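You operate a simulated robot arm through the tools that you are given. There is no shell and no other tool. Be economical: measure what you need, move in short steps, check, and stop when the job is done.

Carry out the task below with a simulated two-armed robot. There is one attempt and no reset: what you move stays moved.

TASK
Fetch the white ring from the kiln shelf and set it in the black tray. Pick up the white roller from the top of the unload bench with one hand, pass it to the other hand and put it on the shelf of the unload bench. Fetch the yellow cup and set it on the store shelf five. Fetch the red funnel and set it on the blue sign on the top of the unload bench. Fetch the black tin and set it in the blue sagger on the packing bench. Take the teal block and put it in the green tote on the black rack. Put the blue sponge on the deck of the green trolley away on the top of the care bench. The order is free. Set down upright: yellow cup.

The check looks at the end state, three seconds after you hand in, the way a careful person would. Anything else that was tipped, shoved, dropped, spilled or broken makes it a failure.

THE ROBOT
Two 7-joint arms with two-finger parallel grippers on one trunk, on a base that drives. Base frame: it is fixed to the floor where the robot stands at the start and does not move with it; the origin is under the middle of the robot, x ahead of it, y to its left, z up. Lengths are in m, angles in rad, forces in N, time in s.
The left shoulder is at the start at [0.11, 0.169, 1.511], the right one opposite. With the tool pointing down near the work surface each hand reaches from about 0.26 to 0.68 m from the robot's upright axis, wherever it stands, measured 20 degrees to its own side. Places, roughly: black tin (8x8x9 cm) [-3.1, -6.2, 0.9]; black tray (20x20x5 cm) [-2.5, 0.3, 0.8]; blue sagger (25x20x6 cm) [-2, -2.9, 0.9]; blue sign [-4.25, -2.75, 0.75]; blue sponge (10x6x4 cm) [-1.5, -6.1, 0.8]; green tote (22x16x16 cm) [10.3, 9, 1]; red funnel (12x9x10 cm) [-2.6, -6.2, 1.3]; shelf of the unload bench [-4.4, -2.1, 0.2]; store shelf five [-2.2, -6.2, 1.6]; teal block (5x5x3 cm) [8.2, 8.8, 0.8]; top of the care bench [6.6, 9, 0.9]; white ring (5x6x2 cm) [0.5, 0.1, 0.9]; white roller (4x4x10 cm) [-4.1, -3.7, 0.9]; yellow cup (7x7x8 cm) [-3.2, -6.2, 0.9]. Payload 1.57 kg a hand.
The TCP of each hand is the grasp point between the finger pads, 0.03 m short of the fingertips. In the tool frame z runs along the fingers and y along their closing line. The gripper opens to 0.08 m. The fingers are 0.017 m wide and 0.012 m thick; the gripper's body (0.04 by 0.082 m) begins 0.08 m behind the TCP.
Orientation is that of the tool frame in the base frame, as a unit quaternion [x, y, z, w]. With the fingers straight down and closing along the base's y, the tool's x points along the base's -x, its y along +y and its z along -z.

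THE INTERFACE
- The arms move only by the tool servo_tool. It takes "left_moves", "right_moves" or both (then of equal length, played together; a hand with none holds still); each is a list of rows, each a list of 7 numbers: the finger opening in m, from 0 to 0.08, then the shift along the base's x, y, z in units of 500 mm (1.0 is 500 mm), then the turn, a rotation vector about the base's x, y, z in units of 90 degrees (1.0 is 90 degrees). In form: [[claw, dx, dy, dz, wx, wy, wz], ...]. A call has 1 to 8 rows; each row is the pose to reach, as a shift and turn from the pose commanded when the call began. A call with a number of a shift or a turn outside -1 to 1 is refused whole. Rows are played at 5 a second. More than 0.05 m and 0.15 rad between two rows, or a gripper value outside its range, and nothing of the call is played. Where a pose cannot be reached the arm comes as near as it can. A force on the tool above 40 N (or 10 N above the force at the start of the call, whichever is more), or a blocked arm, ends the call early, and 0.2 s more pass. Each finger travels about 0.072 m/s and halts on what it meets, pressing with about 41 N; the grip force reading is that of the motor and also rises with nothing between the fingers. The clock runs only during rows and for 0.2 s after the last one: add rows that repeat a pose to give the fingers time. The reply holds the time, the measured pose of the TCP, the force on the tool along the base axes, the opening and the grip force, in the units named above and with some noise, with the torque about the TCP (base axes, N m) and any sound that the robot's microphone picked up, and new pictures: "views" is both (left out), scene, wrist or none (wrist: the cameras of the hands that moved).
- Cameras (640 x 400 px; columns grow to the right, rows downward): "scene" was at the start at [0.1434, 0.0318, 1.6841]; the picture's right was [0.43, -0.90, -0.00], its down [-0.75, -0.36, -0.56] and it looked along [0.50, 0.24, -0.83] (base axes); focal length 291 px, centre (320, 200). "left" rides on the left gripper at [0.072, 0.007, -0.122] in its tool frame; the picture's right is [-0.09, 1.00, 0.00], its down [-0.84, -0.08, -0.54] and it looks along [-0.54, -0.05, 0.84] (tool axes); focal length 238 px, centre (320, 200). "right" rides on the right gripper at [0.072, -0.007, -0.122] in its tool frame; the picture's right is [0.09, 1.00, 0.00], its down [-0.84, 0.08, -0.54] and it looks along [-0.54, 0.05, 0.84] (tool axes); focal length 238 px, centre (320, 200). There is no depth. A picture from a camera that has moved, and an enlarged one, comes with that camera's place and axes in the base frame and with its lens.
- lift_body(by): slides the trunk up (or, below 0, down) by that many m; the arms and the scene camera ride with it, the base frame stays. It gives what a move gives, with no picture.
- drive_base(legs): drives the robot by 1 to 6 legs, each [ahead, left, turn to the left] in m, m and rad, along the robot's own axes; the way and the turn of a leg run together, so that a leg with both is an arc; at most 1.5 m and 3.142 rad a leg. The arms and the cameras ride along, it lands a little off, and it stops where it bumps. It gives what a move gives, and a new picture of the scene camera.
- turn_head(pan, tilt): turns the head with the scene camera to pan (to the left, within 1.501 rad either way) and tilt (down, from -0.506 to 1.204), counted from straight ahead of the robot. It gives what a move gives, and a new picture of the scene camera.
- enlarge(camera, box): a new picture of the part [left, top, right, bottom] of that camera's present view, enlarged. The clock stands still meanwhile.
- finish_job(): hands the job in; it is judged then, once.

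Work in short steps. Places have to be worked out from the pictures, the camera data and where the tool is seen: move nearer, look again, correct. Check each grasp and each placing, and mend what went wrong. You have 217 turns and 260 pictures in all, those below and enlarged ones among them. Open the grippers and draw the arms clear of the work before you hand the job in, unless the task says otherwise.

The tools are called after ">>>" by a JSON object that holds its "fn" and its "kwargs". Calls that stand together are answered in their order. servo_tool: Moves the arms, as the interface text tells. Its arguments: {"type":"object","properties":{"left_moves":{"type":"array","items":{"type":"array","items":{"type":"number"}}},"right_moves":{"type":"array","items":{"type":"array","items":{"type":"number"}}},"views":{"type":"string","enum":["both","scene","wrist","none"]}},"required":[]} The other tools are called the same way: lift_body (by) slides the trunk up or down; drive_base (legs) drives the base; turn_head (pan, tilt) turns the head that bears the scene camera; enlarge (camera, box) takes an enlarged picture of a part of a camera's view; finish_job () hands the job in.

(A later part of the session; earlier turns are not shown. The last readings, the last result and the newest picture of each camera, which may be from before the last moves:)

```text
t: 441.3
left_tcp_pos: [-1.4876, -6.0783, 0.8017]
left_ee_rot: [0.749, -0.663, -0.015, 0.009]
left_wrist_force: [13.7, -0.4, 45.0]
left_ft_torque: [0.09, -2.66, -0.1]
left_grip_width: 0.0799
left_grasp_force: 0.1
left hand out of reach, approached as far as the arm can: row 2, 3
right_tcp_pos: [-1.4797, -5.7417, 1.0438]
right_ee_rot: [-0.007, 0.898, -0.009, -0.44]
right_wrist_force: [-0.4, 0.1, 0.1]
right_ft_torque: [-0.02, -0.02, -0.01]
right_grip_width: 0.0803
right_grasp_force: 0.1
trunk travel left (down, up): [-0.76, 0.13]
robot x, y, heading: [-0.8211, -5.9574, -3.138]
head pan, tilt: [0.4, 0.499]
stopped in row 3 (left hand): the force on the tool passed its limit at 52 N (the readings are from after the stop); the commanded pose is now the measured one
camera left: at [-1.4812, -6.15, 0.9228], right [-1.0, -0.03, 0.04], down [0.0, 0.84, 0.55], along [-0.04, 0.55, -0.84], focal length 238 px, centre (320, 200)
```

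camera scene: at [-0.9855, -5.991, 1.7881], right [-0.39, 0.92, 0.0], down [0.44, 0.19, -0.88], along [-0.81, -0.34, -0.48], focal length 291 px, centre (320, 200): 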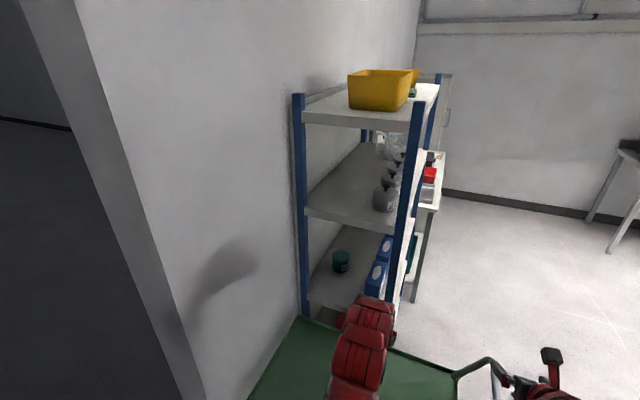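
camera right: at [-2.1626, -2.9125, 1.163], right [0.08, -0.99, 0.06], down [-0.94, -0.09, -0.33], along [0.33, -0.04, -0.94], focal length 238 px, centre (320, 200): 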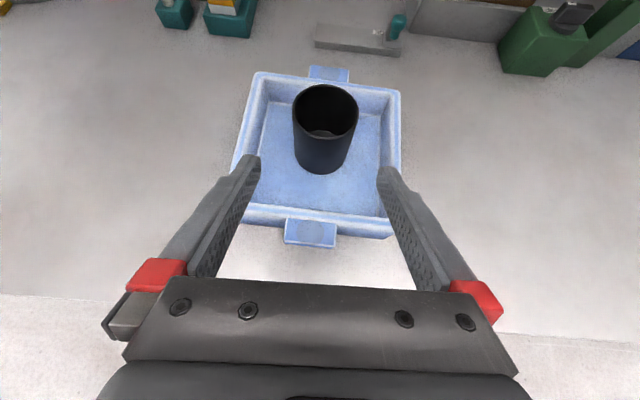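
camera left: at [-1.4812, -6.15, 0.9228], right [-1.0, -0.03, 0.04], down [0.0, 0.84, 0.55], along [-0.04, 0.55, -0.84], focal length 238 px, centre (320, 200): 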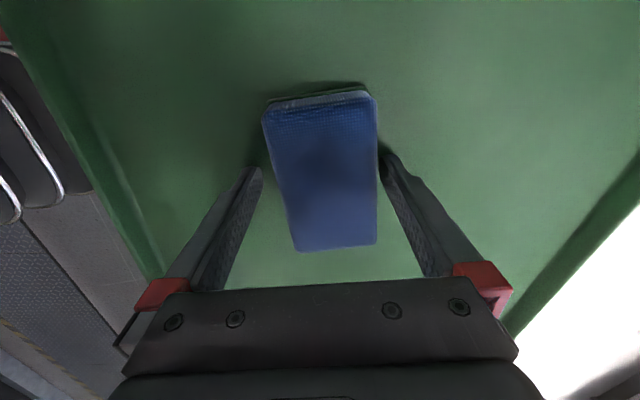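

The fingertips reached the deck (z ≈ 0.772). I raise 5 mm and close.

>>> {"fn": "servo_tool", "kwargs": {"left_moves": [[0.08, 0, 0, 0.01, 0, 0, 0], [0.07, -0.006, 0, 0.01, 0, 0, 0], [0.055, -0.006, 0, 0.01, 0, 0, 0], [0.04, -0.006, 0, 0.01, 0, 0, 0], [0.035, -0.006, 0, 0.01, 0, 0, 0], [0.035, -0.006, 0, 0.01, 0, 0, 0]], "views": "wrist"}}

```text
t: 442.7
left_tcp_pos: [-1.4942, -6.0798, 0.8023]
left_ee_rot: [0.748, -0.663, -0.014, 0.009]
left_wrist_force: [6.3, -1.6, 8.2]
left_ft_torque: [-0.12, -0.51, -0.09]
left_grip_width: 0.059
left_grasp_force: 40.4
right_tcp_pos: [-1.4809, -5.7432, 1.0403]
right_ee_rot: [-0.006, 0.898, -0.007, -0.439]
right_wrist_force: [0.3, -0.1, 0.7]
right_ft_torque: [0.01, -0.01, 0.05]
right_grip_width: 0.08
right_grasp_force: 0.0
trunk travel left (down, up): [-0.76, 0.13]
robot x, y, heading: [-0.821, -5.9562, -3.136]
head pan, tilt: [0.4, 0.499]
camera left: at [-1.4856, -6.1517, 0.9226], right [-1.0, -0.03, 0.03], down [-0.01, 0.84, 0.55], along [-0.04, 0.55, -0.84], focal length 238 px, centre (320, 200)
```

left: 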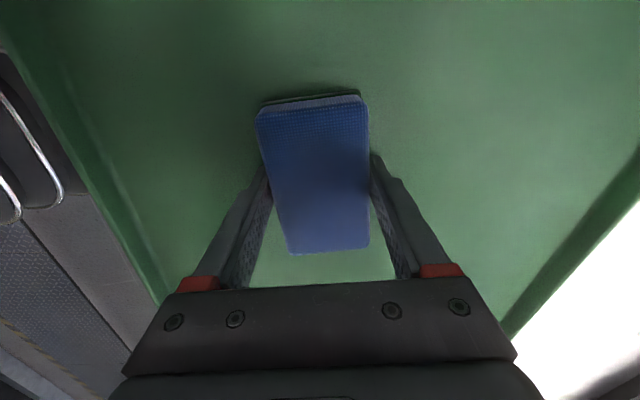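

Gripped (59 mm). I raise the trunk and check.

>>> {"fn": "lift_body", "kwargs": {"by": 0.12}}

>>> {"fn": "servo_tool", "kwargs": {"left_moves": [[0.035, 0, 0, 0.06, 0, 0, 0], [0.035, 0, 0, 0.12, 0, 0, 0], [0.035, 0, 0, 0.16, 0, 0, 0]], "views": "wrist"}}

```text
t: 444.2
left_tcp_pos: [-1.4931, -6.0786, 0.9211]
left_ee_rot: [0.748, -0.663, -0.015, 0.008]
left_wrist_force: [-0.3, 0.3, 0.2]
left_ft_torque: [0.02, -0.01, 0.01]
left_grip_width: 0.0587
left_grasp_force: 40.9
right_tcp_pos: [-1.4837, -5.7434, 1.1594]
right_ee_rot: [-0.006, 0.898, -0.008, -0.439]
right_wrist_force: [-0.3, 0.0, -0.5]
right_ft_torque: [-0.02, -0.03, -0.02]
right_grip_width: 0.0803
right_grasp_force: 0.0
trunk travel left (down, up): [-0.88, 0.01]
robot x, y, heading: [-0.8212, -5.9573, -3.137]
head pan, tilt: [0.4, 0.499]
```

```text
t: 445.0
left_tcp_pos: [-1.4922, -6.0788, 1.0007]
left_ee_rot: [0.748, -0.664, -0.013, 0.008]
left_wrist_force: [0.2, -1.0, -0.4]
left_ft_torque: [0.01, -0.02, 0.01]
left_grip_width: 0.0584
left_grasp_force: 40.7
right_tcp_pos: [-1.4811, -5.7431, 1.1597]
right_ee_rot: [-0.007, 0.899, -0.008, -0.438]
right_wrist_force: [-0.6, 0.2, 0.1]
right_ft_torque: [0.01, -0.01, 0.0]
right_grip_width: 0.0801
right_grasp_force: 0.1
trunk travel left (down, up): [-0.88, 0.01]
robot x, y, heading: [-0.8198, -5.9584, -3.137]
head pan, tilt: [0.4, 0.499]
camera left: at [-1.4857, -6.1503, 1.122], right [-1.0, -0.03, 0.03], down [-0.01, 0.84, 0.55], along [-0.04, 0.55, -0.84], focal length 238 px, centre (320, 200)
```

left: 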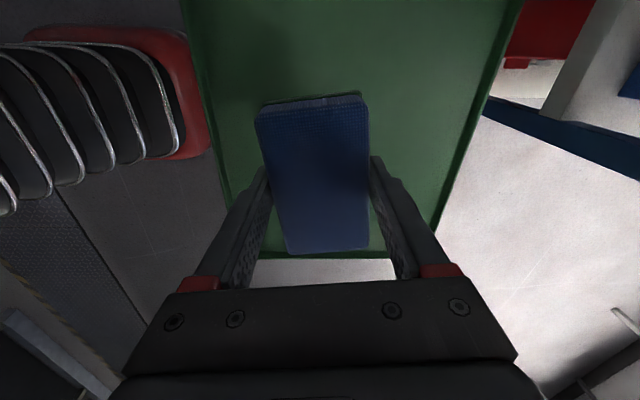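

Sponge held. Now the long drive north up the aisle.

>>> {"fn": "drive_base", "kwargs": {"legs": [[-0.2, 0, 0], [0, 0, -1.575], [1.45, 0, 0], [1.45, 0, 0], [1.45, 0, 0], [1.45, 0, 0]]}}

>>> {"fn": "turn_head", "kwargs": {"pan": 0, "tilt": 0.25}}

```text
t: 477.6
left_tcp_pos: [-0.6983, 0.5182, 0.9997]
left_ee_rot: [-0.045, 0.999, 0.014, 0.005]
left_wrist_force: [0.9, 0.7, 0.5]
left_ft_torque: [0.0, 0.0, 0.0]
left_grip_width: 0.0582
left_grasp_force: 41.1
right_tcp_pos: [-0.3638, 0.4998, 1.1588]
right_ee_rot: [0.64, 0.63, 0.31, -0.31]
right_wrist_force: [-0.6, -0.3, -0.7]
right_ft_torque: [-0.02, -0.04, 0.0]
right_grip_width: 0.0799
right_grasp_force: 0.0
trunk travel left (down, up): [-0.88, 0.01]
robot x, y, heading: [-0.5957, -0.152, 1.542]
head pan, tilt: [0.4, 0.499]
camera scene: at [-0.6288, 0.0096, 1.7782], right [0.93, 0.37, 0.0], down [0.17, -0.45, -0.88], along [-0.32, 0.82, -0.48], focal length 291 px, centre (320, 200)
```

scene: 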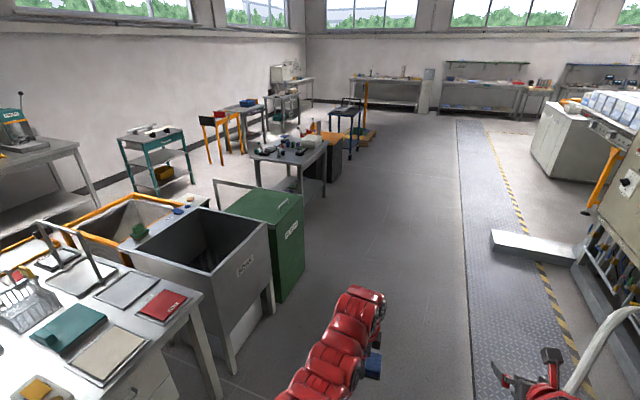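

```text
t: 478.5
left_tcp_pos: [-0.6993, 0.5183, 1.0003]
left_ee_rot: [-0.045, 0.999, 0.014, 0.005]
left_wrist_force: [0.4, 0.0, -0.2]
left_ft_torque: [-0.02, 0.0, 0.0]
left_grip_width: 0.0583
left_grasp_force: 40.8
right_tcp_pos: [-0.3638, 0.5002, 1.1596]
right_ee_rot: [0.64, 0.631, 0.31, -0.31]
right_wrist_force: [0.1, 0.4, 0.5]
right_ft_torque: [0.0, -0.03, 0.02]
right_grip_width: 0.0798
right_grasp_force: 0.1
trunk travel left (down, up): [-0.88, 0.01]
robot x, y, heading: [-0.5988, -0.155, 1.543]
head pan, tilt: [0.0, 0.25]
camera scene: at [-0.5933, 0.0185, 1.8012], right [1.0, -0.02, 0.0], down [-0.01, -0.25, -0.97], along [0.02, 0.97, -0.25], focal length 291 px, centre (320, 200)
```

scene: 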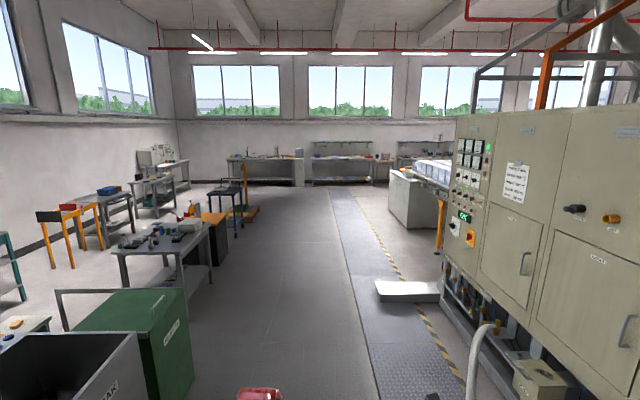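

Clear. I continue north to y ≈ 6.5 and then turn to face +x.

>>> {"fn": "drive_base", "kwargs": {"legs": [[1.45, 0.1, 0.03], [1.45, 0, 0], [1.45, 0, 0], [1.45, 0, 0], [0.8, 0, 0], [0, 0, -1.57]]}}

>>> {"fn": "turn_head", "kwargs": {"pan": 0.2, "tilt": 0.25}}

```text
t: 514.0
left_tcp_pos: [-0.0066, 6.5675, 1.001]
left_ee_rot: [0.673, 0.74, 0.007, 0.014]
left_wrist_force: [0.9, 0.4, -0.5]
left_ft_torque: [0.02, 0.02, 0.0]
left_grip_width: 0.0585
left_grasp_force: 41.4
right_tcp_pos: [-0.0246, 6.2331, 1.1594]
right_ee_rot: [0.899, -0.004, 0.438, -0.002]
right_wrist_force: [-0.1, -0.6, 0.2]
right_ft_torque: [0.01, -0.01, -0.03]
right_grip_width: 0.0802
right_grasp_force: 0.2
trunk travel left (down, up): [-0.88, 0.01]
robot x, y, heading: [-0.6791, 6.4642, -0.02]
head pan, tilt: [0.0, 0.25]
camera scene: at [-0.5084, 6.4599, 1.8012], right [-0.02, -1.0, 0.0], down [-0.25, 0.01, -0.97], along [0.97, -0.02, -0.25], focal length 291 px, centre (320, 200)
```

scene: 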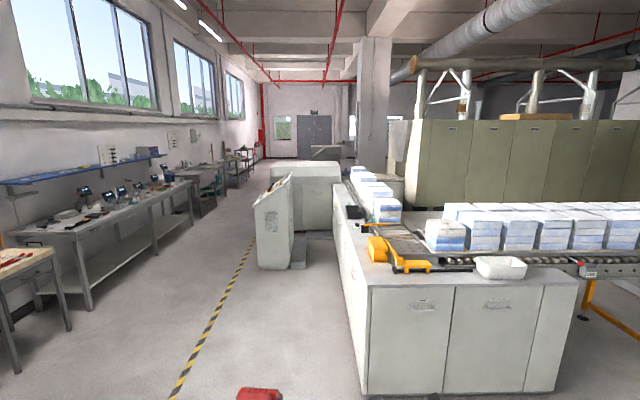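

```text
t: 514.7
left_tcp_pos: [-0.0068, 6.5679, 1.0001]
left_ee_rot: [0.672, 0.74, 0.008, 0.013]
left_wrist_force: [-0.5, -0.6, 0.7]
left_ft_torque: [0.01, 0.03, 0.0]
left_grip_width: 0.0583
left_grasp_force: 40.4
right_tcp_pos: [-0.0249, 6.2323, 1.16]
right_ee_rot: [0.899, -0.006, 0.439, -0.002]
right_wrist_force: [0.2, 0.9, -0.1]
right_ft_torque: [0.0, 0.02, 0.01]
right_grip_width: 0.0801
right_grasp_force: 0.1
trunk travel left (down, up): [-0.88, 0.01]
robot x, y, heading: [-0.681, 6.4637, -0.02]
head pan, tilt: [0.201, 0.25]
camera scene: at [-0.5099, 6.4782, 1.8013], right [0.18, -0.98, 0.0], down [-0.24, -0.04, -0.97], along [0.95, 0.17, -0.25], focal length 291 px, centre (320, 200)
```

scene: 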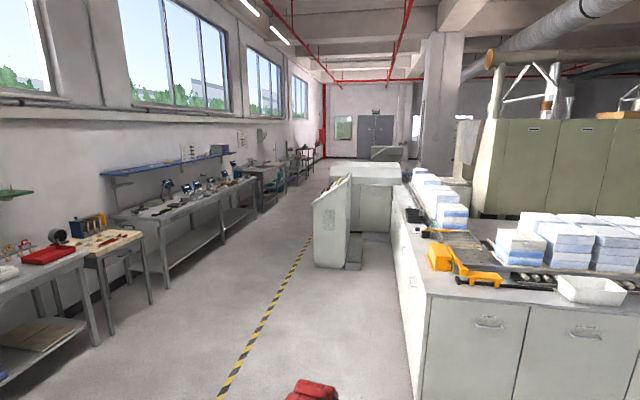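

The north wall benches line a corridor (clear y ≈ 7.3–8.6). I strafe to y ≈ 7.95 and drive east.

>>> {"fn": "drive_base", "kwargs": {"legs": [[0, 1.46, 0.02], [1.45, 0, 0], [1.45, 0, 0], [1.45, 0, 0], [1.45, 0, 0]]}}

>>> {"fn": "turn_head", "kwargs": {"pan": 0.6, "tilt": 0.3}}

```text
t: 549.1
left_tcp_pos: [5.7918, 8.0872, 1.0009]
left_ee_rot: [0.664, 0.747, 0.007, 0.015]
left_wrist_force: [-0.2, 0.1, 0.2]
left_ft_torque: [-0.03, -0.04, -0.01]
left_grip_width: 0.0587
left_grasp_force: 41.2
right_tcp_pos: [5.7815, 7.7519, 1.1578]
right_ee_rot: [0.899, 0.005, 0.439, -0.007]
right_wrist_force: [-0.9, 0.5, -1.0]
right_ft_torque: [0.0, 0.02, -0.04]
right_grip_width: 0.0801
right_grasp_force: 0.1
trunk travel left (down, up): [-0.88, 0.01]
robot x, y, heading: [5.1213, 7.9686, -0.002]
head pan, tilt: [0.201, 0.25]
camera scene: at [5.2902, 7.9885, 1.8013], right [0.2, -0.98, 0.0], down [-0.24, -0.05, -0.97], along [0.95, 0.19, -0.25], focal length 291 px, centre (320, 200)
```

scene: 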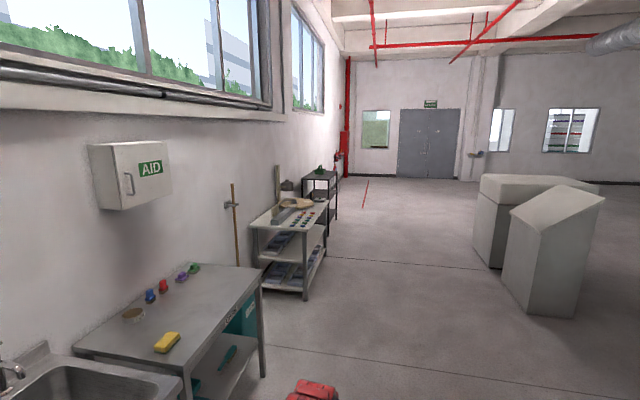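

```text
t: 550.0
left_tcp_pos: [5.7925, 8.0881, 0.9999]
left_ee_rot: [0.665, 0.747, 0.007, 0.014]
left_wrist_force: [-0.4, -0.2, -0.9]
left_ft_torque: [0.01, 0.0, 0.01]
left_grip_width: 0.0584
left_grasp_force: 41.1
right_tcp_pos: [5.7808, 7.7528, 1.1593]
right_ee_rot: [0.899, 0.005, 0.438, -0.007]
right_wrist_force: [0.2, -0.3, 0.0]
right_ft_torque: [-0.01, 0.05, -0.01]
right_grip_width: 0.08
right_grasp_force: 0.1
trunk travel left (down, up): [-0.88, 0.01]
robot x, y, heading: [5.1172, 7.9669, 0.001]
head pan, tilt: [0.6, 0.3]
camera scene: at [5.2761, 8.0224, 1.7965], right [0.56, -0.83, 0.0], down [-0.24, -0.17, -0.96], along [0.79, 0.54, -0.3], focal length 291 px, centre (320, 200)
```

scene: 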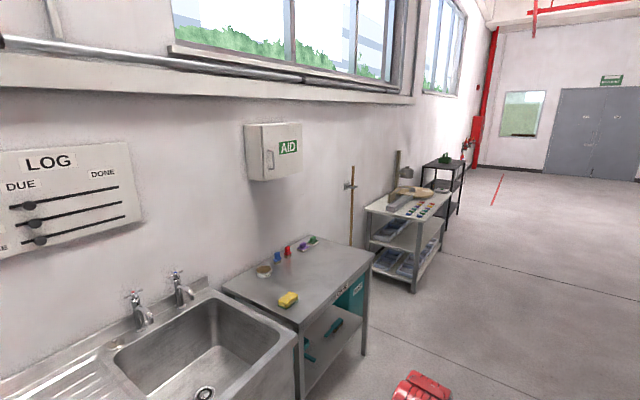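

The care bench is the small bench with the yellow sponge. I zoom on it and the next stations.

>>> {"fn": "enlarge", "kwargs": {"camera": "scene", "box": [210, 140, 480, 330]}}

```text
2.11 times, centred on (345, 235) of scene
camera zoom: at [5.2761, 8.0224, 1.7965], right [0.56, -0.83, 0.0], down [-0.24, -0.17, -0.96], along [0.79, 0.54, -0.3], focal length 613 px, centre (267, 126)
```

zoom: 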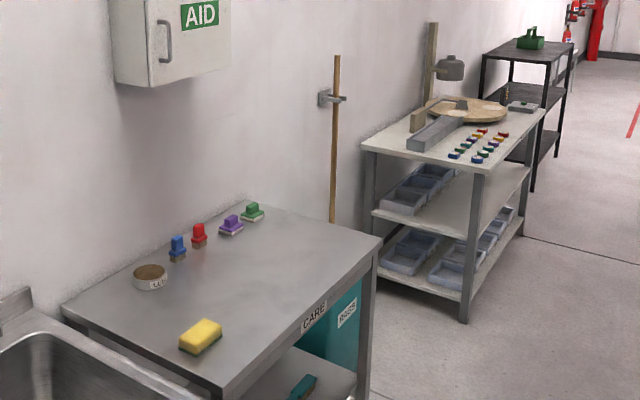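

Free middle of the care bench ≈ [6.62, 8.9]. I drive to x ≈ 6.77, turn to face +y and approach.

>>> {"fn": "drive_base", "kwargs": {"legs": [[1.4, 0, 0], [0.25, 0, 0], [0, 0, 1.57], [0.2, 0, 0]]}}

>>> {"fn": "enlarge", "kwargs": {"camera": "left", "box": [0, 0, 640, 400]}}

```text
t: 563.4
left_tcp_pos: [6.666, 8.8274, 1.0021]
left_ee_rot: [-0.053, 0.998, 0.016, 0.004]
left_wrist_force: [0.7, 0.4, 0.0]
left_ft_torque: [0.02, 0.01, 0.04]
left_grip_width: 0.0587
left_grasp_force: 40.7
right_tcp_pos: [7.0025, 8.8135, 1.1603]
right_ee_rot: [0.635, 0.636, 0.307, -0.313]
right_wrist_force: [1.1, -0.2, -0.9]
right_ft_torque: [0.02, -0.01, 0.0]
right_grip_width: 0.08
right_grasp_force: 0.1
trunk travel left (down, up): [-0.88, 0.01]
robot x, y, heading: [6.7791, 8.1518, 1.558]
head pan, tilt: [0.6, 0.3]
camera scene: at [6.7281, 8.3126, 1.7968], right [0.83, 0.56, 0.0], down [0.16, -0.24, -0.96], along [-0.53, 0.79, -0.29], focal length 291 px, centre (320, 200)
```

scene: 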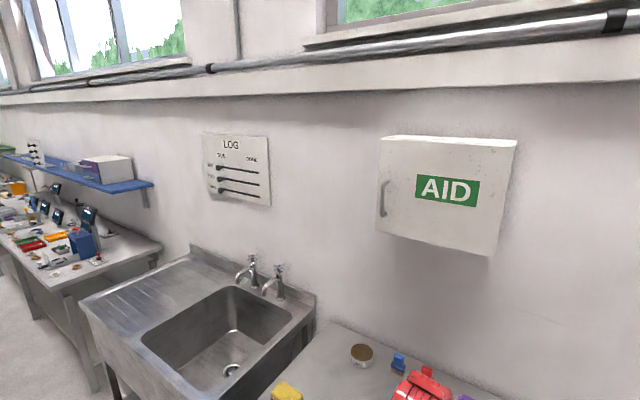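

```text
1.00 times, centred on (320, 200) of left (not enlarged: the box is as wide or as high as the picture)
camera zoom: at [6.5954, 8.8239, 1.1224], right [-0.01, 1.0, 0.03], down [0.84, -0.01, 0.55], along [0.55, 0.04, -0.84], focal length 238 px, centre (320, 200)
```

zoom: 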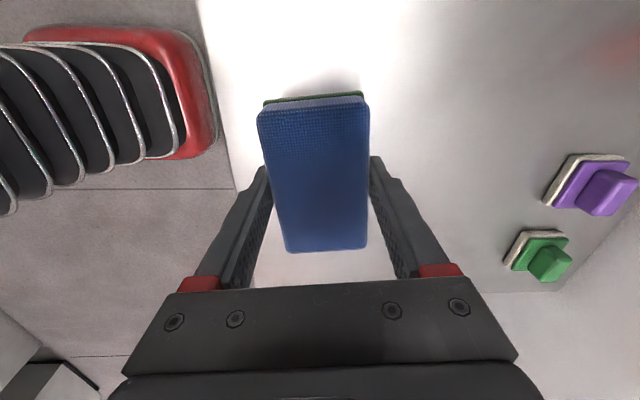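

The spot is clear. I lower the trunk 0.09 m and then ease down to contact.

>>> {"fn": "lift_body", "kwargs": {"by": -0.09}}

>>> {"fn": "servo_tool", "kwargs": {"left_moves": [[0.035, 0, 0.02, -0.01, 0, 0, 0], [0.035, 0, 0.03, -0.02, 0, 0, 0], [0.035, 0, 0.03, -0.03, 0, 0, 0], [0.035, 0, 0.03, -0.04, 0, 0, 0], [0.035, 0, 0.03, -0.05, 0, 0, 0], [0.035, 0, 0.03, -0.06, 0, 0, 0]], "views": "none"}}

```text
t: 564.6
left_tcp_pos: [6.6681, 8.8295, 0.9105]
left_ee_rot: [-0.053, 0.998, 0.015, 0.004]
left_wrist_force: [0.0, -0.3, 0.0]
left_ft_torque: [0.0, 0.02, 0.01]
left_grip_width: 0.0585
left_grasp_force: 40.7
right_tcp_pos: [7.0026, 8.815, 1.0694]
right_ee_rot: [0.635, 0.636, 0.306, -0.314]
right_wrist_force: [-0.4, -0.3, 0.0]
right_ft_torque: [0.02, -0.01, 0.03]
right_grip_width: 0.0803
right_grasp_force: 0.0
trunk travel left (down, up): [-0.79, 0.1]
robot x, y, heading: [6.78, 8.158, 1.559]
head pan, tilt: [0.6, 0.3]
```

```text
t: 566.0
left_tcp_pos: [6.6663, 8.8453, 0.8919]
left_ee_rot: [-0.054, 0.998, 0.022, 0.004]
left_wrist_force: [-0.3, -11.1, 29.8]
left_ft_torque: [-1.31, 0.22, 0.02]
left_grip_width: 0.0584
left_grasp_force: 41.6
right_tcp_pos: [7.0024, 8.8104, 1.0722]
right_ee_rot: [0.634, 0.636, 0.308, -0.315]
right_wrist_force: [-0.1, 0.4, -0.6]
right_ft_torque: [0.0, 0.0, -0.01]
right_grip_width: 0.0798
right_grasp_force: 0.0
trunk travel left (down, up): [-0.79, 0.1]
robot x, y, heading: [6.7825, 8.1555, 1.569]
head pan, tilt: [0.6, 0.3]
stopped in row 6 (left hand): the force on the tool passed its limit at 46 N (the readings are from after the stop); the commanded pose is now the measured one
```

Contact with the bench. I open and raise straight up.

>>> {"fn": "servo_tool", "kwargs": {"left_moves": [[0.05, 0, 0, 0.004, 0, 0, 0], [0.07, 0, 0, 0.006, 0, 0, 0], [0.08, 0, 0, 0.008, 0, 0, 0], [0.08, 0, 0, 0.06, 0, 0, 0], [0.08, 0, 0, 0.14, 0, 0, 0], [0.08, 0, 0, 0.22, 0, 0, 0]], "views": "wrist"}}

```text
t: 567.4
left_tcp_pos: [6.6669, 8.849, 0.9949]
left_ee_rot: [-0.052, 0.998, 0.018, 0.005]
left_wrist_force: [0.0, -1.0, -0.2]
left_ft_torque: [-0.01, 0.01, -0.02]
left_grip_width: 0.08
left_grasp_force: 0.0
right_tcp_pos: [7.003, 8.815, 1.0686]
right_ee_rot: [0.635, 0.636, 0.307, -0.313]
right_wrist_force: [-0.3, 0.9, -0.1]
right_ft_torque: [0.02, 0.01, 0.02]
right_grip_width: 0.0798
right_grasp_force: 0.0
trunk travel left (down, up): [-0.79, 0.1]
robot x, y, heading: [6.7774, 8.1565, 1.564]
head pan, tilt: [0.6, 0.3]
camera left: at [6.5943, 8.8441, 1.1172], right [-0.02, 1.0, 0.04], down [0.84, -0.01, 0.55], along [0.55, 0.04, -0.84], focal length 238 px, centre (320, 200)
```

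left: 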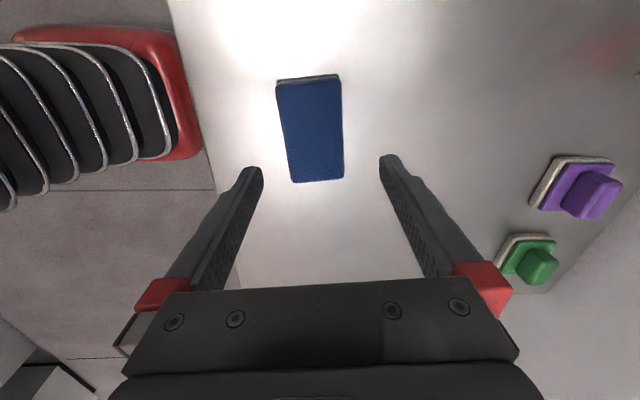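

Sponge is on the care bench. Next the teal block: raise, back off, strafe to x ≈ 8.2 and look.

>>> {"fn": "lift_body", "kwargs": {"by": 0.09}}

>>> {"fn": "drive_base", "kwargs": {"legs": [[-0.25, 0, 0], [0, -1.42, 0]]}}

>>> {"fn": "turn_head", "kwargs": {"pan": 0.0, "tilt": 0.6}}

>>> {"fn": "enlarge", "kwargs": {"camera": "scene", "box": [150, 100, 500, 320]}}

```text
t: 568.6
left_tcp_pos: [6.6656, 8.8507, 1.0855]
left_ee_rot: [-0.055, 0.998, 0.019, 0.005]
left_wrist_force: [0.5, 0.2, -0.1]
left_ft_torque: [0.04, 0.01, 0.0]
left_grip_width: 0.0799
left_grasp_force: 0.2
right_tcp_pos: [7.0023, 8.816, 1.1587]
right_ee_rot: [0.635, 0.636, 0.307, -0.313]
right_wrist_force: [0.3, -0.5, 0.1]
right_ft_torque: [0.02, 0.0, -0.02]
right_grip_width: 0.0801
right_grasp_force: 0.0
trunk travel left (down, up): [-0.88, 0.01]
robot x, y, heading: [6.7786, 8.1597, 1.56]
head pan, tilt: [0.6, 0.3]
```

```text
t: 577.1
left_tcp_pos: [8.073, 8.5885, 1.0858]
left_ee_rot: [-0.056, 0.998, 0.019, 0.004]
left_wrist_force: [-0.3, -0.5, 0.3]
left_ft_torque: [0.03, -0.06, -0.03]
left_grip_width: 0.0803
left_grasp_force: 0.1
right_tcp_pos: [8.4089, 8.5552, 1.16]
right_ee_rot: [0.634, 0.637, 0.306, -0.314]
right_wrist_force: [0.4, -0.2, 0.1]
right_ft_torque: [-0.01, -0.03, -0.02]
right_grip_width: 0.0802
right_grasp_force: 0.1
trunk travel left (down, up): [-0.88, 0.01]
robot x, y, heading: [8.1849, 7.8942, 1.566]
head pan, tilt: [0.6, 0.3]
camera scene: at [8.1359, 8.0541, 1.7965], right [0.83, 0.56, 0.0], down [0.17, -0.25, -0.96], along [-0.53, 0.79, -0.3], focal length 291 px, centre (320, 200)
```

scene: 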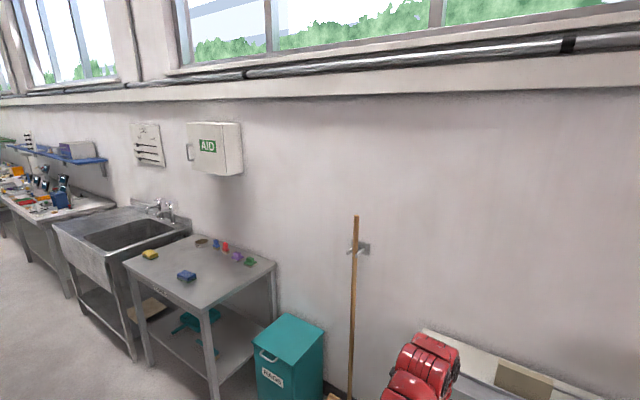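

```text
t: 578.1
left_tcp_pos: [8.0727, 8.5891, 1.0861]
left_ee_rot: [-0.055, 0.998, 0.02, 0.005]
left_wrist_force: [0.3, 0.2, 0.2]
left_ft_torque: [-0.01, -0.01, -0.01]
left_grip_width: 0.08
left_grasp_force: 0.0
right_tcp_pos: [8.4082, 8.5548, 1.1593]
right_ee_rot: [0.634, 0.637, 0.307, -0.313]
right_wrist_force: [-0.2, 0.5, 0.0]
right_ft_torque: [0.02, 0.02, -0.01]
right_grip_width: 0.0798
right_grasp_force: 0.0
trunk travel left (down, up): [-0.88, 0.01]
robot x, y, heading: [8.1897, 7.8928, 1.569]
head pan, tilt: [0.0, 0.6]
camera scene: at [8.1887, 8.0651, 1.7691], right [1.0, -0.01, 0.0], down [0.0, -0.56, -0.83], along [0.0, 0.83, -0.56], focal length 291 px, centre (320, 200)
```

scene: 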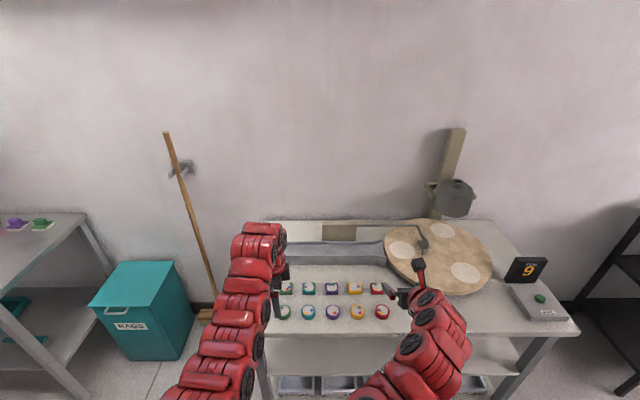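

```text
1.82 times, centred on (325, 210) of scene
camera zoom: at [8.1887, 8.0651, 1.7691], right [1.0, -0.01, 0.0], down [0.0, -0.56, -0.83], along [0.0, 0.83, -0.56], focal length 530 px, centre (311, 182)
```

zoom: 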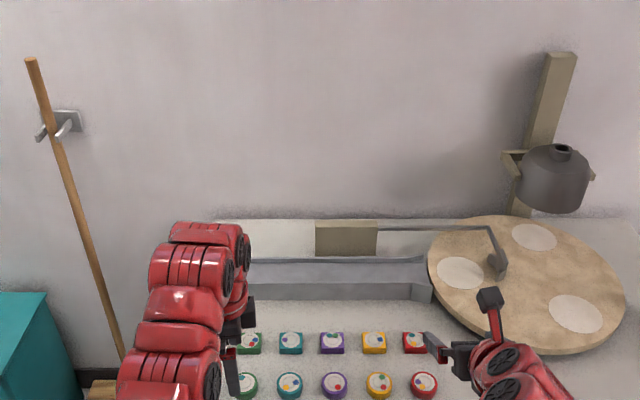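

Two rows: round pieces in front, square blocks behind; the teal square block is at ≈ [8.145, 8.83]. I drive up and look with the left wrist camera.

>>> {"fn": "drive_base", "kwargs": {"legs": [[0.24, -0.07, 0]]}}

>>> {"fn": "servo_tool", "kwargs": {"left_moves": [[0.08, 0, 0, -0.06, 0, 0, -0.04], [0.08, 0, 0, -0.14, 0, 0, -0.07]], "views": "wrist"}}

```text
t: 579.9
left_tcp_pos: [8.1418, 8.8309, 1.0872]
left_ee_rot: [-0.057, 0.998, 0.02, 0.003]
left_wrist_force: [-0.9, 0.1, 0.2]
left_ft_torque: [0.01, 0.02, 0.0]
left_grip_width: 0.08
left_grasp_force: 0.1
right_tcp_pos: [8.4776, 8.7973, 1.1592]
right_ee_rot: [0.633, 0.638, 0.306, -0.315]
right_wrist_force: [0.9, 0.3, 0.0]
right_ft_torque: [-0.01, 0.04, -0.01]
right_grip_width: 0.0797
right_grasp_force: 0.1
trunk travel left (down, up): [-0.88, 0.01]
robot x, y, heading: [8.2627, 8.1419, 1.566]
head pan, tilt: [0.0, 0.6]
camera scene: at [8.2596, 8.3065, 1.7692], right [1.0, 0.0, 0.0], down [0.0, -0.56, -0.83], along [0.0, 0.83, -0.56], focal length 291 px, centre (320, 200)
```

scene: 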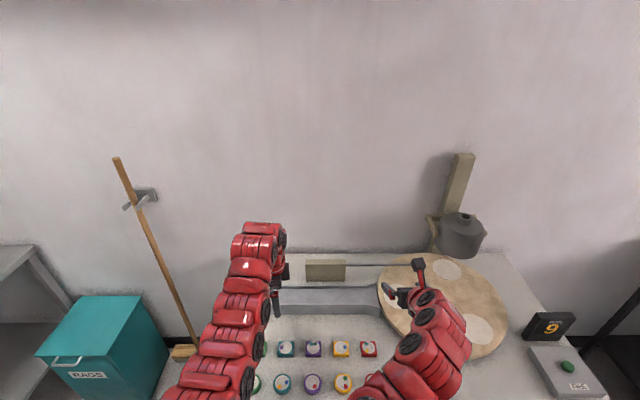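

```text
t: 580.5
left_tcp_pos: [8.1419, 8.8305, 1.0161]
left_ee_rot: [-0.001, 1.0, 0.018, 0.005]
left_wrist_force: [-0.6, 0.5, 0.2]
left_ft_torque: [0.01, -0.01, -0.02]
left_grip_width: 0.08
left_grasp_force: 0.1
right_tcp_pos: [8.4785, 8.7995, 1.1588]
right_ee_rot: [0.633, 0.638, 0.306, -0.313]
right_wrist_force: [-0.2, 0.2, -0.4]
right_ft_torque: [0.0, 0.03, -0.01]
right_grip_width: 0.08
right_grasp_force: 0.0
trunk travel left (down, up): [-0.88, 0.01]
robot x, y, heading: [8.2648, 8.1381, 1.569]
head pan, tilt: [0.0, 0.6]
camera left: at [8.0689, 8.8335, 1.1369], right [0.09, 1.0, 0.04], down [0.83, -0.09, 0.55], along [0.55, -0.02, -0.84], focal length 238 px, centre (320, 200)
```

left: 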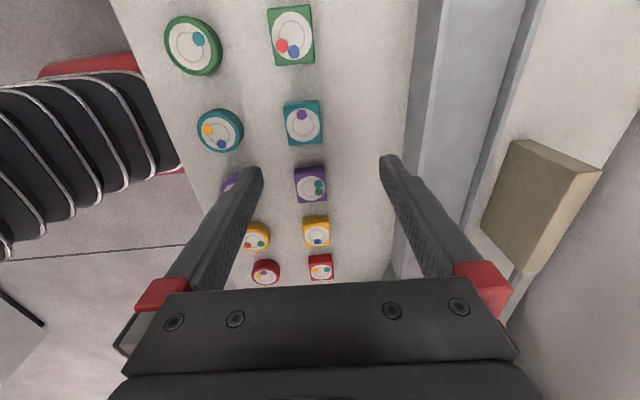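

Teal block top ≈ [8.156, 8.814, 0.82]. I lower the trunk 0.12 and align above it.

>>> {"fn": "lift_body", "kwargs": {"by": -0.12}}

>>> {"fn": "servo_tool", "kwargs": {"left_moves": [[0.075, 0.014, -0.016, 0, 0, 0, 0], [0.075, 0.028, -0.033, -0.02, 0, 0, 0], [0.075, 0.028, -0.033, -0.05, 0, 0, 0]], "views": "wrist"}}

```text
t: 582.0
left_tcp_pos: [8.1419, 8.8305, 0.897]
left_ee_rot: [-0.002, 1.0, 0.019, 0.005]
left_wrist_force: [-0.2, -0.9, 0.2]
left_ft_torque: [-0.03, 0.02, -0.01]
left_grip_width: 0.0799
left_grasp_force: 0.0
right_tcp_pos: [8.4785, 8.7984, 1.0389]
right_ee_rot: [0.634, 0.637, 0.307, -0.314]
right_wrist_force: [-0.1, 0.0, 0.2]
right_ft_torque: [-0.04, 0.01, 0.0]
right_grip_width: 0.08
right_grasp_force: 0.1
trunk travel left (down, up): [-0.76, 0.13]
robot x, y, heading: [8.2605, 8.1383, 1.564]
head pan, tilt: [0.0, 0.6]
```

```text
t: 582.8
left_tcp_pos: [8.1564, 8.8146, 0.8713]
left_ee_rot: [-0.002, 1.0, 0.02, 0.005]
left_wrist_force: [-1.1, -0.4, -0.3]
left_ft_torque: [-0.01, 0.0, -0.02]
left_grip_width: 0.0748
left_grasp_force: 0.0
right_tcp_pos: [8.4785, 8.7992, 1.0392]
right_ee_rot: [0.633, 0.639, 0.305, -0.314]
right_wrist_force: [-0.3, 0.4, 0.2]
right_ft_torque: [-0.01, -0.02, 0.0]
right_grip_width: 0.08
right_grasp_force: 0.1
trunk travel left (down, up): [-0.76, 0.13]
robot x, y, heading: [8.2613, 8.1406, 1.564]
head pan, tilt: [0.0, 0.6]
camera left: at [8.0839, 8.8169, 0.9925], right [0.09, 1.0, 0.04], down [0.83, -0.09, 0.55], along [0.55, -0.02, -0.84], focal length 238 px, centre (320, 200)
```

left: 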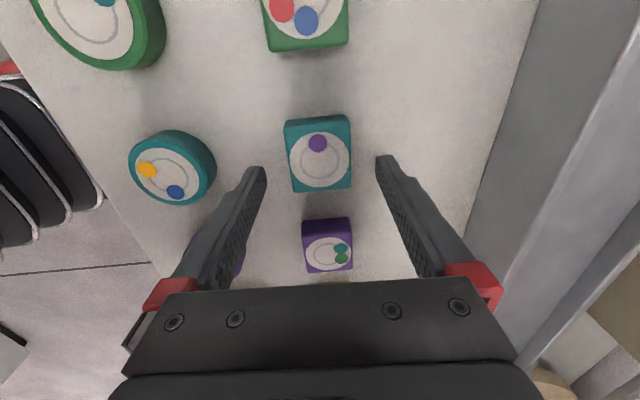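

Well aligned. I descend to TCP ≈ 0.826 and close.

>>> {"fn": "servo_tool", "kwargs": {"left_moves": [[0.075, -0.001, 0, -0.04, 0, 0, 0], [0.075, -0.001, 0, -0.07, 0, 0, 0], [0.075, -0.001, 0, -0.088, 0, 0, 0], [0.06, -0.001, 0, -0.088, 0, 0, 0], [0.045, -0.001, 0, -0.088, 0, 0, 0], [0.035, -0.001, 0, -0.088, 0, 0, 0], [0.035, -0.001, 0, -0.088, 0, 0, 0]], "views": "wrist"}}

```text
t: 583.4
left_tcp_pos: [8.1546, 8.817, 0.8511]
left_ee_rot: [-0.003, 1.0, 0.025, 0.007]
left_wrist_force: [-0.5, -12.6, 33.7]
left_ft_torque: [-2.14, 0.05, -0.02]
left_grip_width: 0.0798
left_grasp_force: 3.0
right_tcp_pos: [8.4797, 8.7977, 1.0402]
right_ee_rot: [0.633, 0.638, 0.306, -0.315]
right_wrist_force: [0.2, -0.2, 1.2]
right_ft_torque: [-0.01, -0.02, 0.0]
right_grip_width: 0.0801
right_grasp_force: 0.0
trunk travel left (down, up): [-0.76, 0.13]
robot x, y, heading: [8.2601, 8.1401, 1.567]
head pan, tilt: [0.0, 0.6]
stopped in row 2 (left hand): the force on the tool passed its limit at 54 N (the readings are from after the stop); the commanded pose is now the measured one
camera left: at [8.0836, 8.818, 0.9734], right [0.09, 0.99, 0.05], down [0.83, -0.1, 0.55], along [0.55, -0.01, -0.84], focal length 238 px, centre (320, 200)
```

left: 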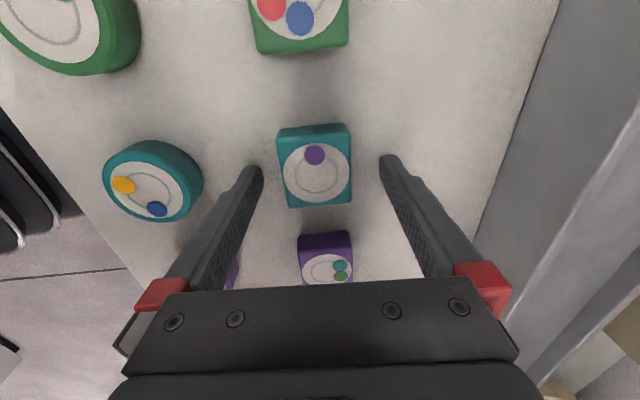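

Tips reached the table (z ≈ 0.82). I raise 5 mm and close.

>>> {"fn": "servo_tool", "kwargs": {"left_moves": [[0.075, 0, -0.004, 0.01, 0, 0, 0], [0.06, 0, -0.004, 0.01, 0, 0, 0], [0.045, 0, -0.004, 0.01, 0, 0, 0], [0.03, 0, -0.004, 0.01, 0, 0, 0], [0.025, 0, -0.004, 0.01, 0, 0, 0], [0.025, 0, -0.004, 0.01, 0, 0, 0]], "views": "wrist"}}

```text
t: 584.8
left_tcp_pos: [8.156, 8.8148, 0.8542]
left_ee_rot: [-0.003, 1.0, 0.023, 0.005]
left_wrist_force: [0.5, 0.2, -0.3]
left_ft_torque: [0.01, 0.01, 0.0]
left_grip_width: 0.043
left_grasp_force: 41.4
right_tcp_pos: [8.4782, 8.7983, 1.0399]
right_ee_rot: [0.633, 0.638, 0.306, -0.314]
right_wrist_force: [-0.4, -0.1, -0.2]
right_ft_torque: [-0.03, -0.01, -0.04]
right_grip_width: 0.08
right_grasp_force: 0.0
trunk travel left (down, up): [-0.76, 0.13]
robot x, y, heading: [8.2621, 8.1402, 1.567]
head pan, tilt: [0.0, 0.6]
camera left: at [8.0829, 8.817, 0.9746], right [0.09, 1.0, 0.05], down [0.83, -0.1, 0.55], along [0.55, -0.01, -0.84], focal length 238 px, centre (320, 200)
```

left: 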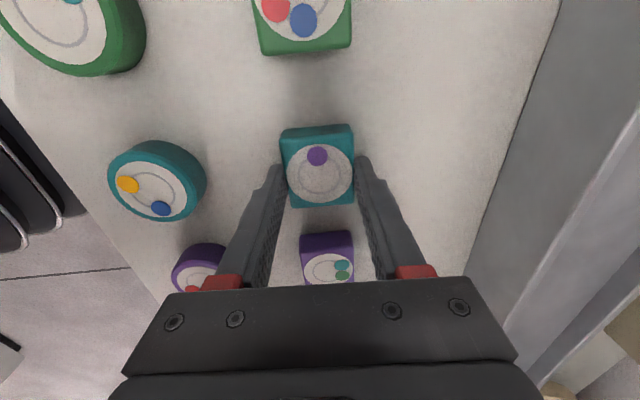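

Gripped (43 mm). I raise the trunk and hand and check.

>>> {"fn": "lift_body", "kwargs": {"by": 0.12}}

>>> {"fn": "servo_tool", "kwargs": {"left_moves": [[0.025, 0, 0, 0.08, 0, 0, 0], [0.025, 0, 0, 0.16, 0, 0, 0], [0.025, 0, 0, 0.24, 0, 0, 0], [0.025, 0, 0, 0.3, 0, 0, 0]], "views": "wrist"}}

>>> {"fn": "turn_head", "kwargs": {"pan": -0.9, "tilt": 0.4}}

```text
t: 586.2
left_tcp_pos: [8.1551, 8.8153, 0.9723]
left_ee_rot: [-0.002, 1.0, 0.022, 0.006]
left_wrist_force: [-0.1, 0.1, -0.5]
left_ft_torque: [0.0, -0.03, 0.0]
left_grip_width: 0.0431
left_grasp_force: 41.0
right_tcp_pos: [8.4774, 8.7977, 1.159]
right_ee_rot: [0.633, 0.638, 0.306, -0.314]
right_wrist_force: [0.6, -0.1, 0.6]
right_ft_torque: [0.01, -0.02, 0.0]
right_grip_width: 0.08
right_grasp_force: 0.1
trunk travel left (down, up): [-0.88, 0.01]
robot x, y, heading: [8.2595, 8.1384, 1.566]
head pan, tilt: [0.0, 0.6]
```

```text
t: 587.2
left_tcp_pos: [8.1574, 8.8157, 1.122]
left_ee_rot: [-0.003, 1.0, 0.023, 0.005]
left_wrist_force: [0.0, -0.1, -1.4]
left_ft_torque: [-0.01, -0.03, -0.04]
left_grip_width: 0.0432
left_grasp_force: 41.0
right_tcp_pos: [8.4784, 8.7983, 1.1591]
right_ee_rot: [0.634, 0.638, 0.306, -0.313]
right_wrist_force: [0.3, -0.2, 0.0]
right_ft_torque: [-0.03, 0.01, 0.0]
right_grip_width: 0.0802
right_grasp_force: 0.1
trunk travel left (down, up): [-0.88, 0.01]
robot x, y, heading: [8.2595, 8.1376, 1.57]
head pan, tilt: [0.0, 0.6]
camera left: at [8.0844, 8.8163, 1.2436], right [0.09, 0.99, 0.05], down [0.83, -0.1, 0.55], along [0.55, -0.01, -0.84], focal length 238 px, centre (320, 200)
```

left: 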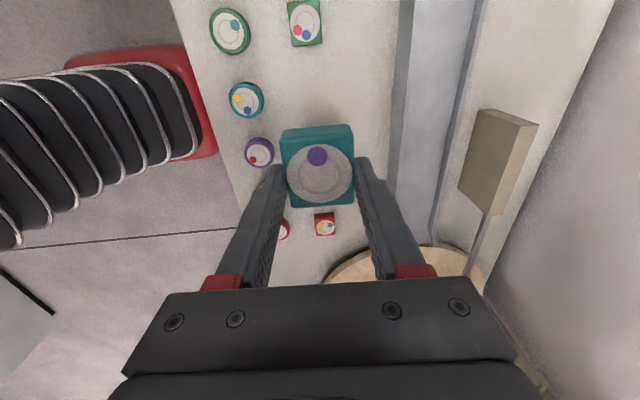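

```text
t: 588.5
left_tcp_pos: [8.1568, 8.8146, 1.1193]
left_ee_rot: [-0.003, 1.0, 0.024, 0.005]
left_wrist_force: [-0.5, 0.2, -0.6]
left_ft_torque: [-0.03, 0.02, 0.02]
left_grip_width: 0.0428
left_grasp_force: 41.3
right_tcp_pos: [8.4781, 8.7997, 1.1595]
right_ee_rot: [0.633, 0.638, 0.306, -0.314]
right_wrist_force: [-0.4, 0.0, -0.6]
right_ft_torque: [0.02, -0.02, -0.04]
right_grip_width: 0.08
right_grasp_force: 0.1
trunk travel left (down, up): [-0.88, 0.01]
robot x, y, heading: [8.2581, 8.1378, 1.57]
head pan, tilt: [-0.901, 0.4]
camera scene: at [8.3324, 8.2772, 1.7872], right [0.62, -0.79, 0.0], down [-0.31, -0.24, -0.92], along [0.72, 0.57, -0.39], focal length 291 px, centre (320, 200)
```

scene: 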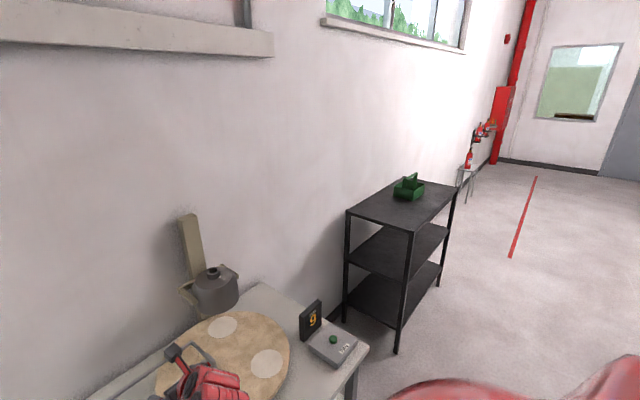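

Block held. The green tote with a centre handle is on the black rack. I back off and strafe east to it.

>>> {"fn": "drive_base", "kwargs": {"legs": [[-0.25, 0, 0], [0, -1.1, 0], [0, -1.04, 0]]}}

>>> {"fn": "turn_head", "kwargs": {"pan": 0.0, "tilt": 0.6}}

>>> {"fn": "enlarge", "kwargs": {"camera": "scene", "box": [180, 120, 460, 295]}}

```text
t: 600.4
left_tcp_pos: [10.2767, 8.5844, 1.121]
left_ee_rot: [-0.006, 1.0, 0.024, 0.005]
left_wrist_force: [-1.0, 0.1, -1.9]
left_ft_torque: [0.01, -0.02, -0.02]
left_grip_width: 0.0431
left_grasp_force: 41.4
right_tcp_pos: [10.6011, 8.5708, 1.1595]
right_ee_rot: [0.631, 0.64, 0.305, -0.314]
right_wrist_force: [0.4, 0.8, 0.8]
right_ft_torque: [0.04, -0.04, 0.0]
right_grip_width: 0.0803
right_grasp_force: 0.1
trunk travel left (down, up): [-0.88, 0.01]
robot x, y, heading: [10.3858, 7.9086, 1.574]
head pan, tilt: [-0.901, 0.4]
camera scene: at [10.4575, 8.0475, 1.7873], right [0.62, -0.78, 0.0], down [-0.3, -0.24, -0.92], along [0.72, 0.57, -0.39], focal length 291 px, centre (320, 200)
```

scene: 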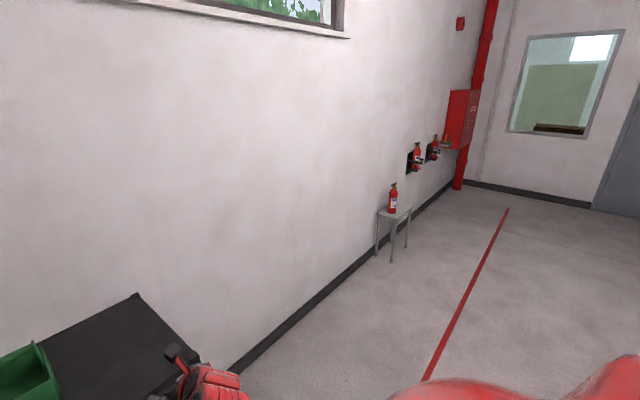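

```text
t: 601.6
left_tcp_pos: [10.2787, 8.5848, 1.1215]
left_ee_rot: [-0.007, 1.0, 0.022, 0.005]
left_wrist_force: [0.2, -0.3, -0.2]
left_ft_torque: [0.0, -0.03, -0.01]
left_grip_width: 0.043
left_grasp_force: 41.4
right_tcp_pos: [10.6001, 8.5712, 1.1597]
right_ee_rot: [0.631, 0.64, 0.305, -0.315]
right_wrist_force: [0.1, 0.4, -0.4]
right_ft_torque: [0.03, 0.04, 0.02]
right_grip_width: 0.08
right_grasp_force: 0.2
trunk travel left (down, up): [-0.88, 0.01]
robot x, y, heading: [10.3843, 7.9075, 1.575]
head pan, tilt: [0.0, 0.6]
camera scene: at [10.3854, 8.0781, 1.769], right [1.0, 0.0, 0.0], down [0.0, -0.57, -0.83], along [0.0, 0.82, -0.57], focal length 291 px, centre (320, 200)
```

scene: 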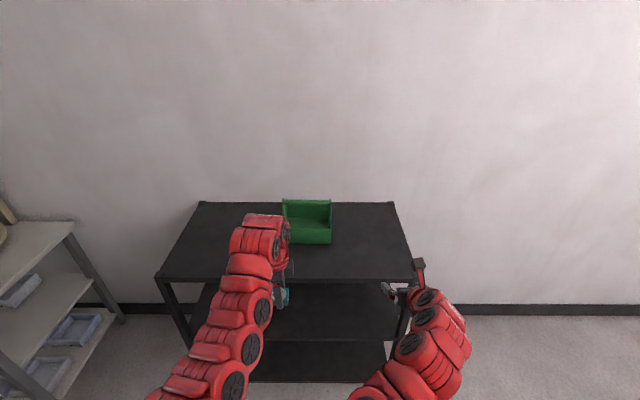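

```text
2.29 times, centred on (320, 208) of scene
camera zoom: at [10.3854, 8.0781, 1.769], right [1.0, 0.0, 0.0], down [0.0, -0.57, -0.83], along [0.0, 0.82, -0.57], focal length 666 px, centre (320, 183)
```

zoom: 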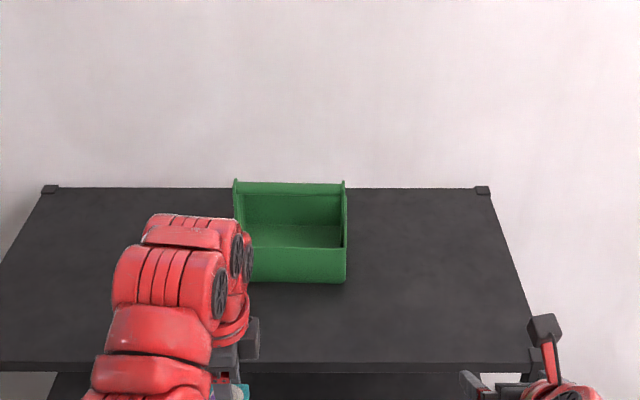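

Tote spans x ≈ 10.23–10.43, y ≈ 8.94–9.10, with a handle bar over its middle. I rotate the left tool back so the fingers close along x, then look.

>>> {"fn": "servo_tool", "kwargs": {"left_moves": [[0.025, 0, 0, 0, 0, 0, 0.09], [0.025, 0, 0, 0, 0, 0, 0.18], [0.025, 0, 0, 0, 0, 0, 0.27], [0.025, 0, 0, 0, 0, 0, 0.36], [0.025, 0, 0, 0, 0, 0, 0.45], [0.025, 0, 0, 0, 0, 0, 0.54], [0.025, 0, 0, 0, 0, 0, 0.63], [0.025, 0, 0, 0, 0, 0, 0.72]], "views": "none"}}

>>> {"fn": "servo_tool", "kwargs": {"left_moves": [[0.025, 0, 0, 0.03, 0, 0, 0.09], [0.025, 0, 0, 0.06, 0, 0, 0.18], [0.025, 0, 0, 0.1, 0, 0, 0.27]], "views": "none"}}

>>> {"fn": "drive_base", "kwargs": {"legs": [[0.2, -0.05, 0]]}}

>>> {"fn": "enlarge", "kwargs": {"camera": "left", "box": [0, 0, 640, 400]}}

```text
t: 603.4
left_tcp_pos: [10.2788, 8.5841, 1.1222]
left_ee_rot: [-0.541, 0.841, 0.022, -0.007]
left_wrist_force: [0.1, 0.3, -0.9]
left_ft_torque: [0.03, -0.02, -0.03]
left_grip_width: 0.0432
left_grasp_force: 40.7
right_tcp_pos: [10.6004, 8.571, 1.1599]
right_ee_rot: [0.632, 0.639, 0.306, -0.314]
right_wrist_force: [-0.6, 0.1, -0.6]
right_ft_torque: [0.0, 0.02, 0.02]
right_grip_width: 0.0799
right_grasp_force: 0.1
trunk travel left (down, up): [-0.88, 0.01]
robot x, y, heading: [10.3908, 7.9071, 1.574]
head pan, tilt: [0.0, 0.6]
```

```text
t: 604.2
left_tcp_pos: [10.2773, 8.5853, 1.1712]
left_ee_rot: [-0.706, 0.707, 0.02, -0.013]
left_wrist_force: [-0.3, -0.3, -0.8]
left_ft_torque: [0.02, -0.02, -0.02]
left_grip_width: 0.043
left_grasp_force: 41.2
right_tcp_pos: [10.6013, 8.5704, 1.16]
right_ee_rot: [0.631, 0.64, 0.305, -0.315]
right_wrist_force: [-1.1, -0.3, -0.2]
right_ft_torque: [-0.04, 0.01, -0.03]
right_grip_width: 0.0801
right_grasp_force: 0.2
trunk travel left (down, up): [-0.88, 0.01]
robot x, y, heading: [10.3859, 7.9082, 1.572]
head pan, tilt: [0.0, 0.6]
```

```text
t: 605.8
left_tcp_pos: [10.3276, 8.7846, 1.172]
left_ee_rot: [-0.705, 0.709, 0.02, -0.011]
left_wrist_force: [-0.4, -0.5, -2.0]
left_ft_torque: [0.01, 0.0, 0.01]
left_grip_width: 0.0428
left_grasp_force: 41.1
right_tcp_pos: [10.6514, 8.7698, 1.1602]
right_ee_rot: [0.631, 0.64, 0.305, -0.315]
right_wrist_force: [0.4, -0.6, -0.2]
right_ft_torque: [0.01, 0.03, -0.01]
right_grip_width: 0.0799
right_grasp_force: 0.0
trunk travel left (down, up): [-0.88, 0.01]
robot x, y, heading: [10.4365, 8.111, 1.571]
head pan, tilt: [0.0, 0.6]
camera scene: at [10.434, 8.277, 1.7693], right [1.0, 0.0, 0.0], down [0.0, -0.56, -0.83], along [0.0, 0.83, -0.56], focal length 291 px, centre (320, 200)
```

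scene: 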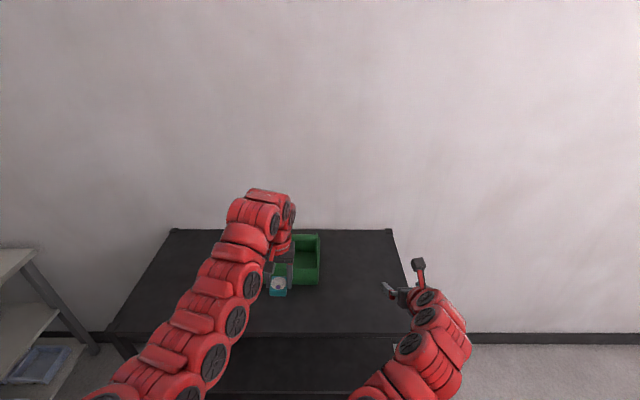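

```text
1.00 times, centred on (320, 200) of left (not enlarged: the box is as wide or as high as the picture)
camera zoom: at [10.326, 8.7129, 1.2939], right [-0.99, 0.1, 0.05], down [0.11, 0.83, 0.55], along [0.01, 0.55, -0.84], focal length 238 px, centre (320, 200)
```

zoom: 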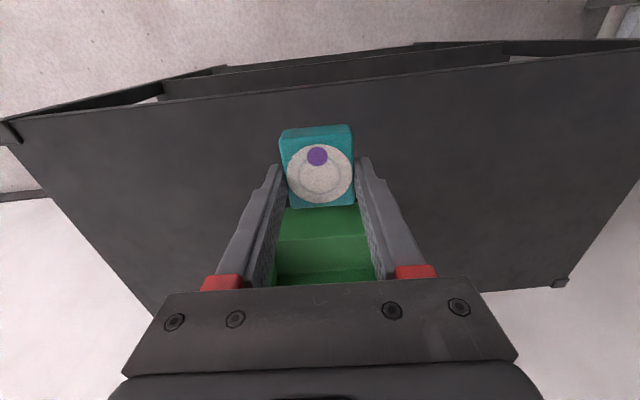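

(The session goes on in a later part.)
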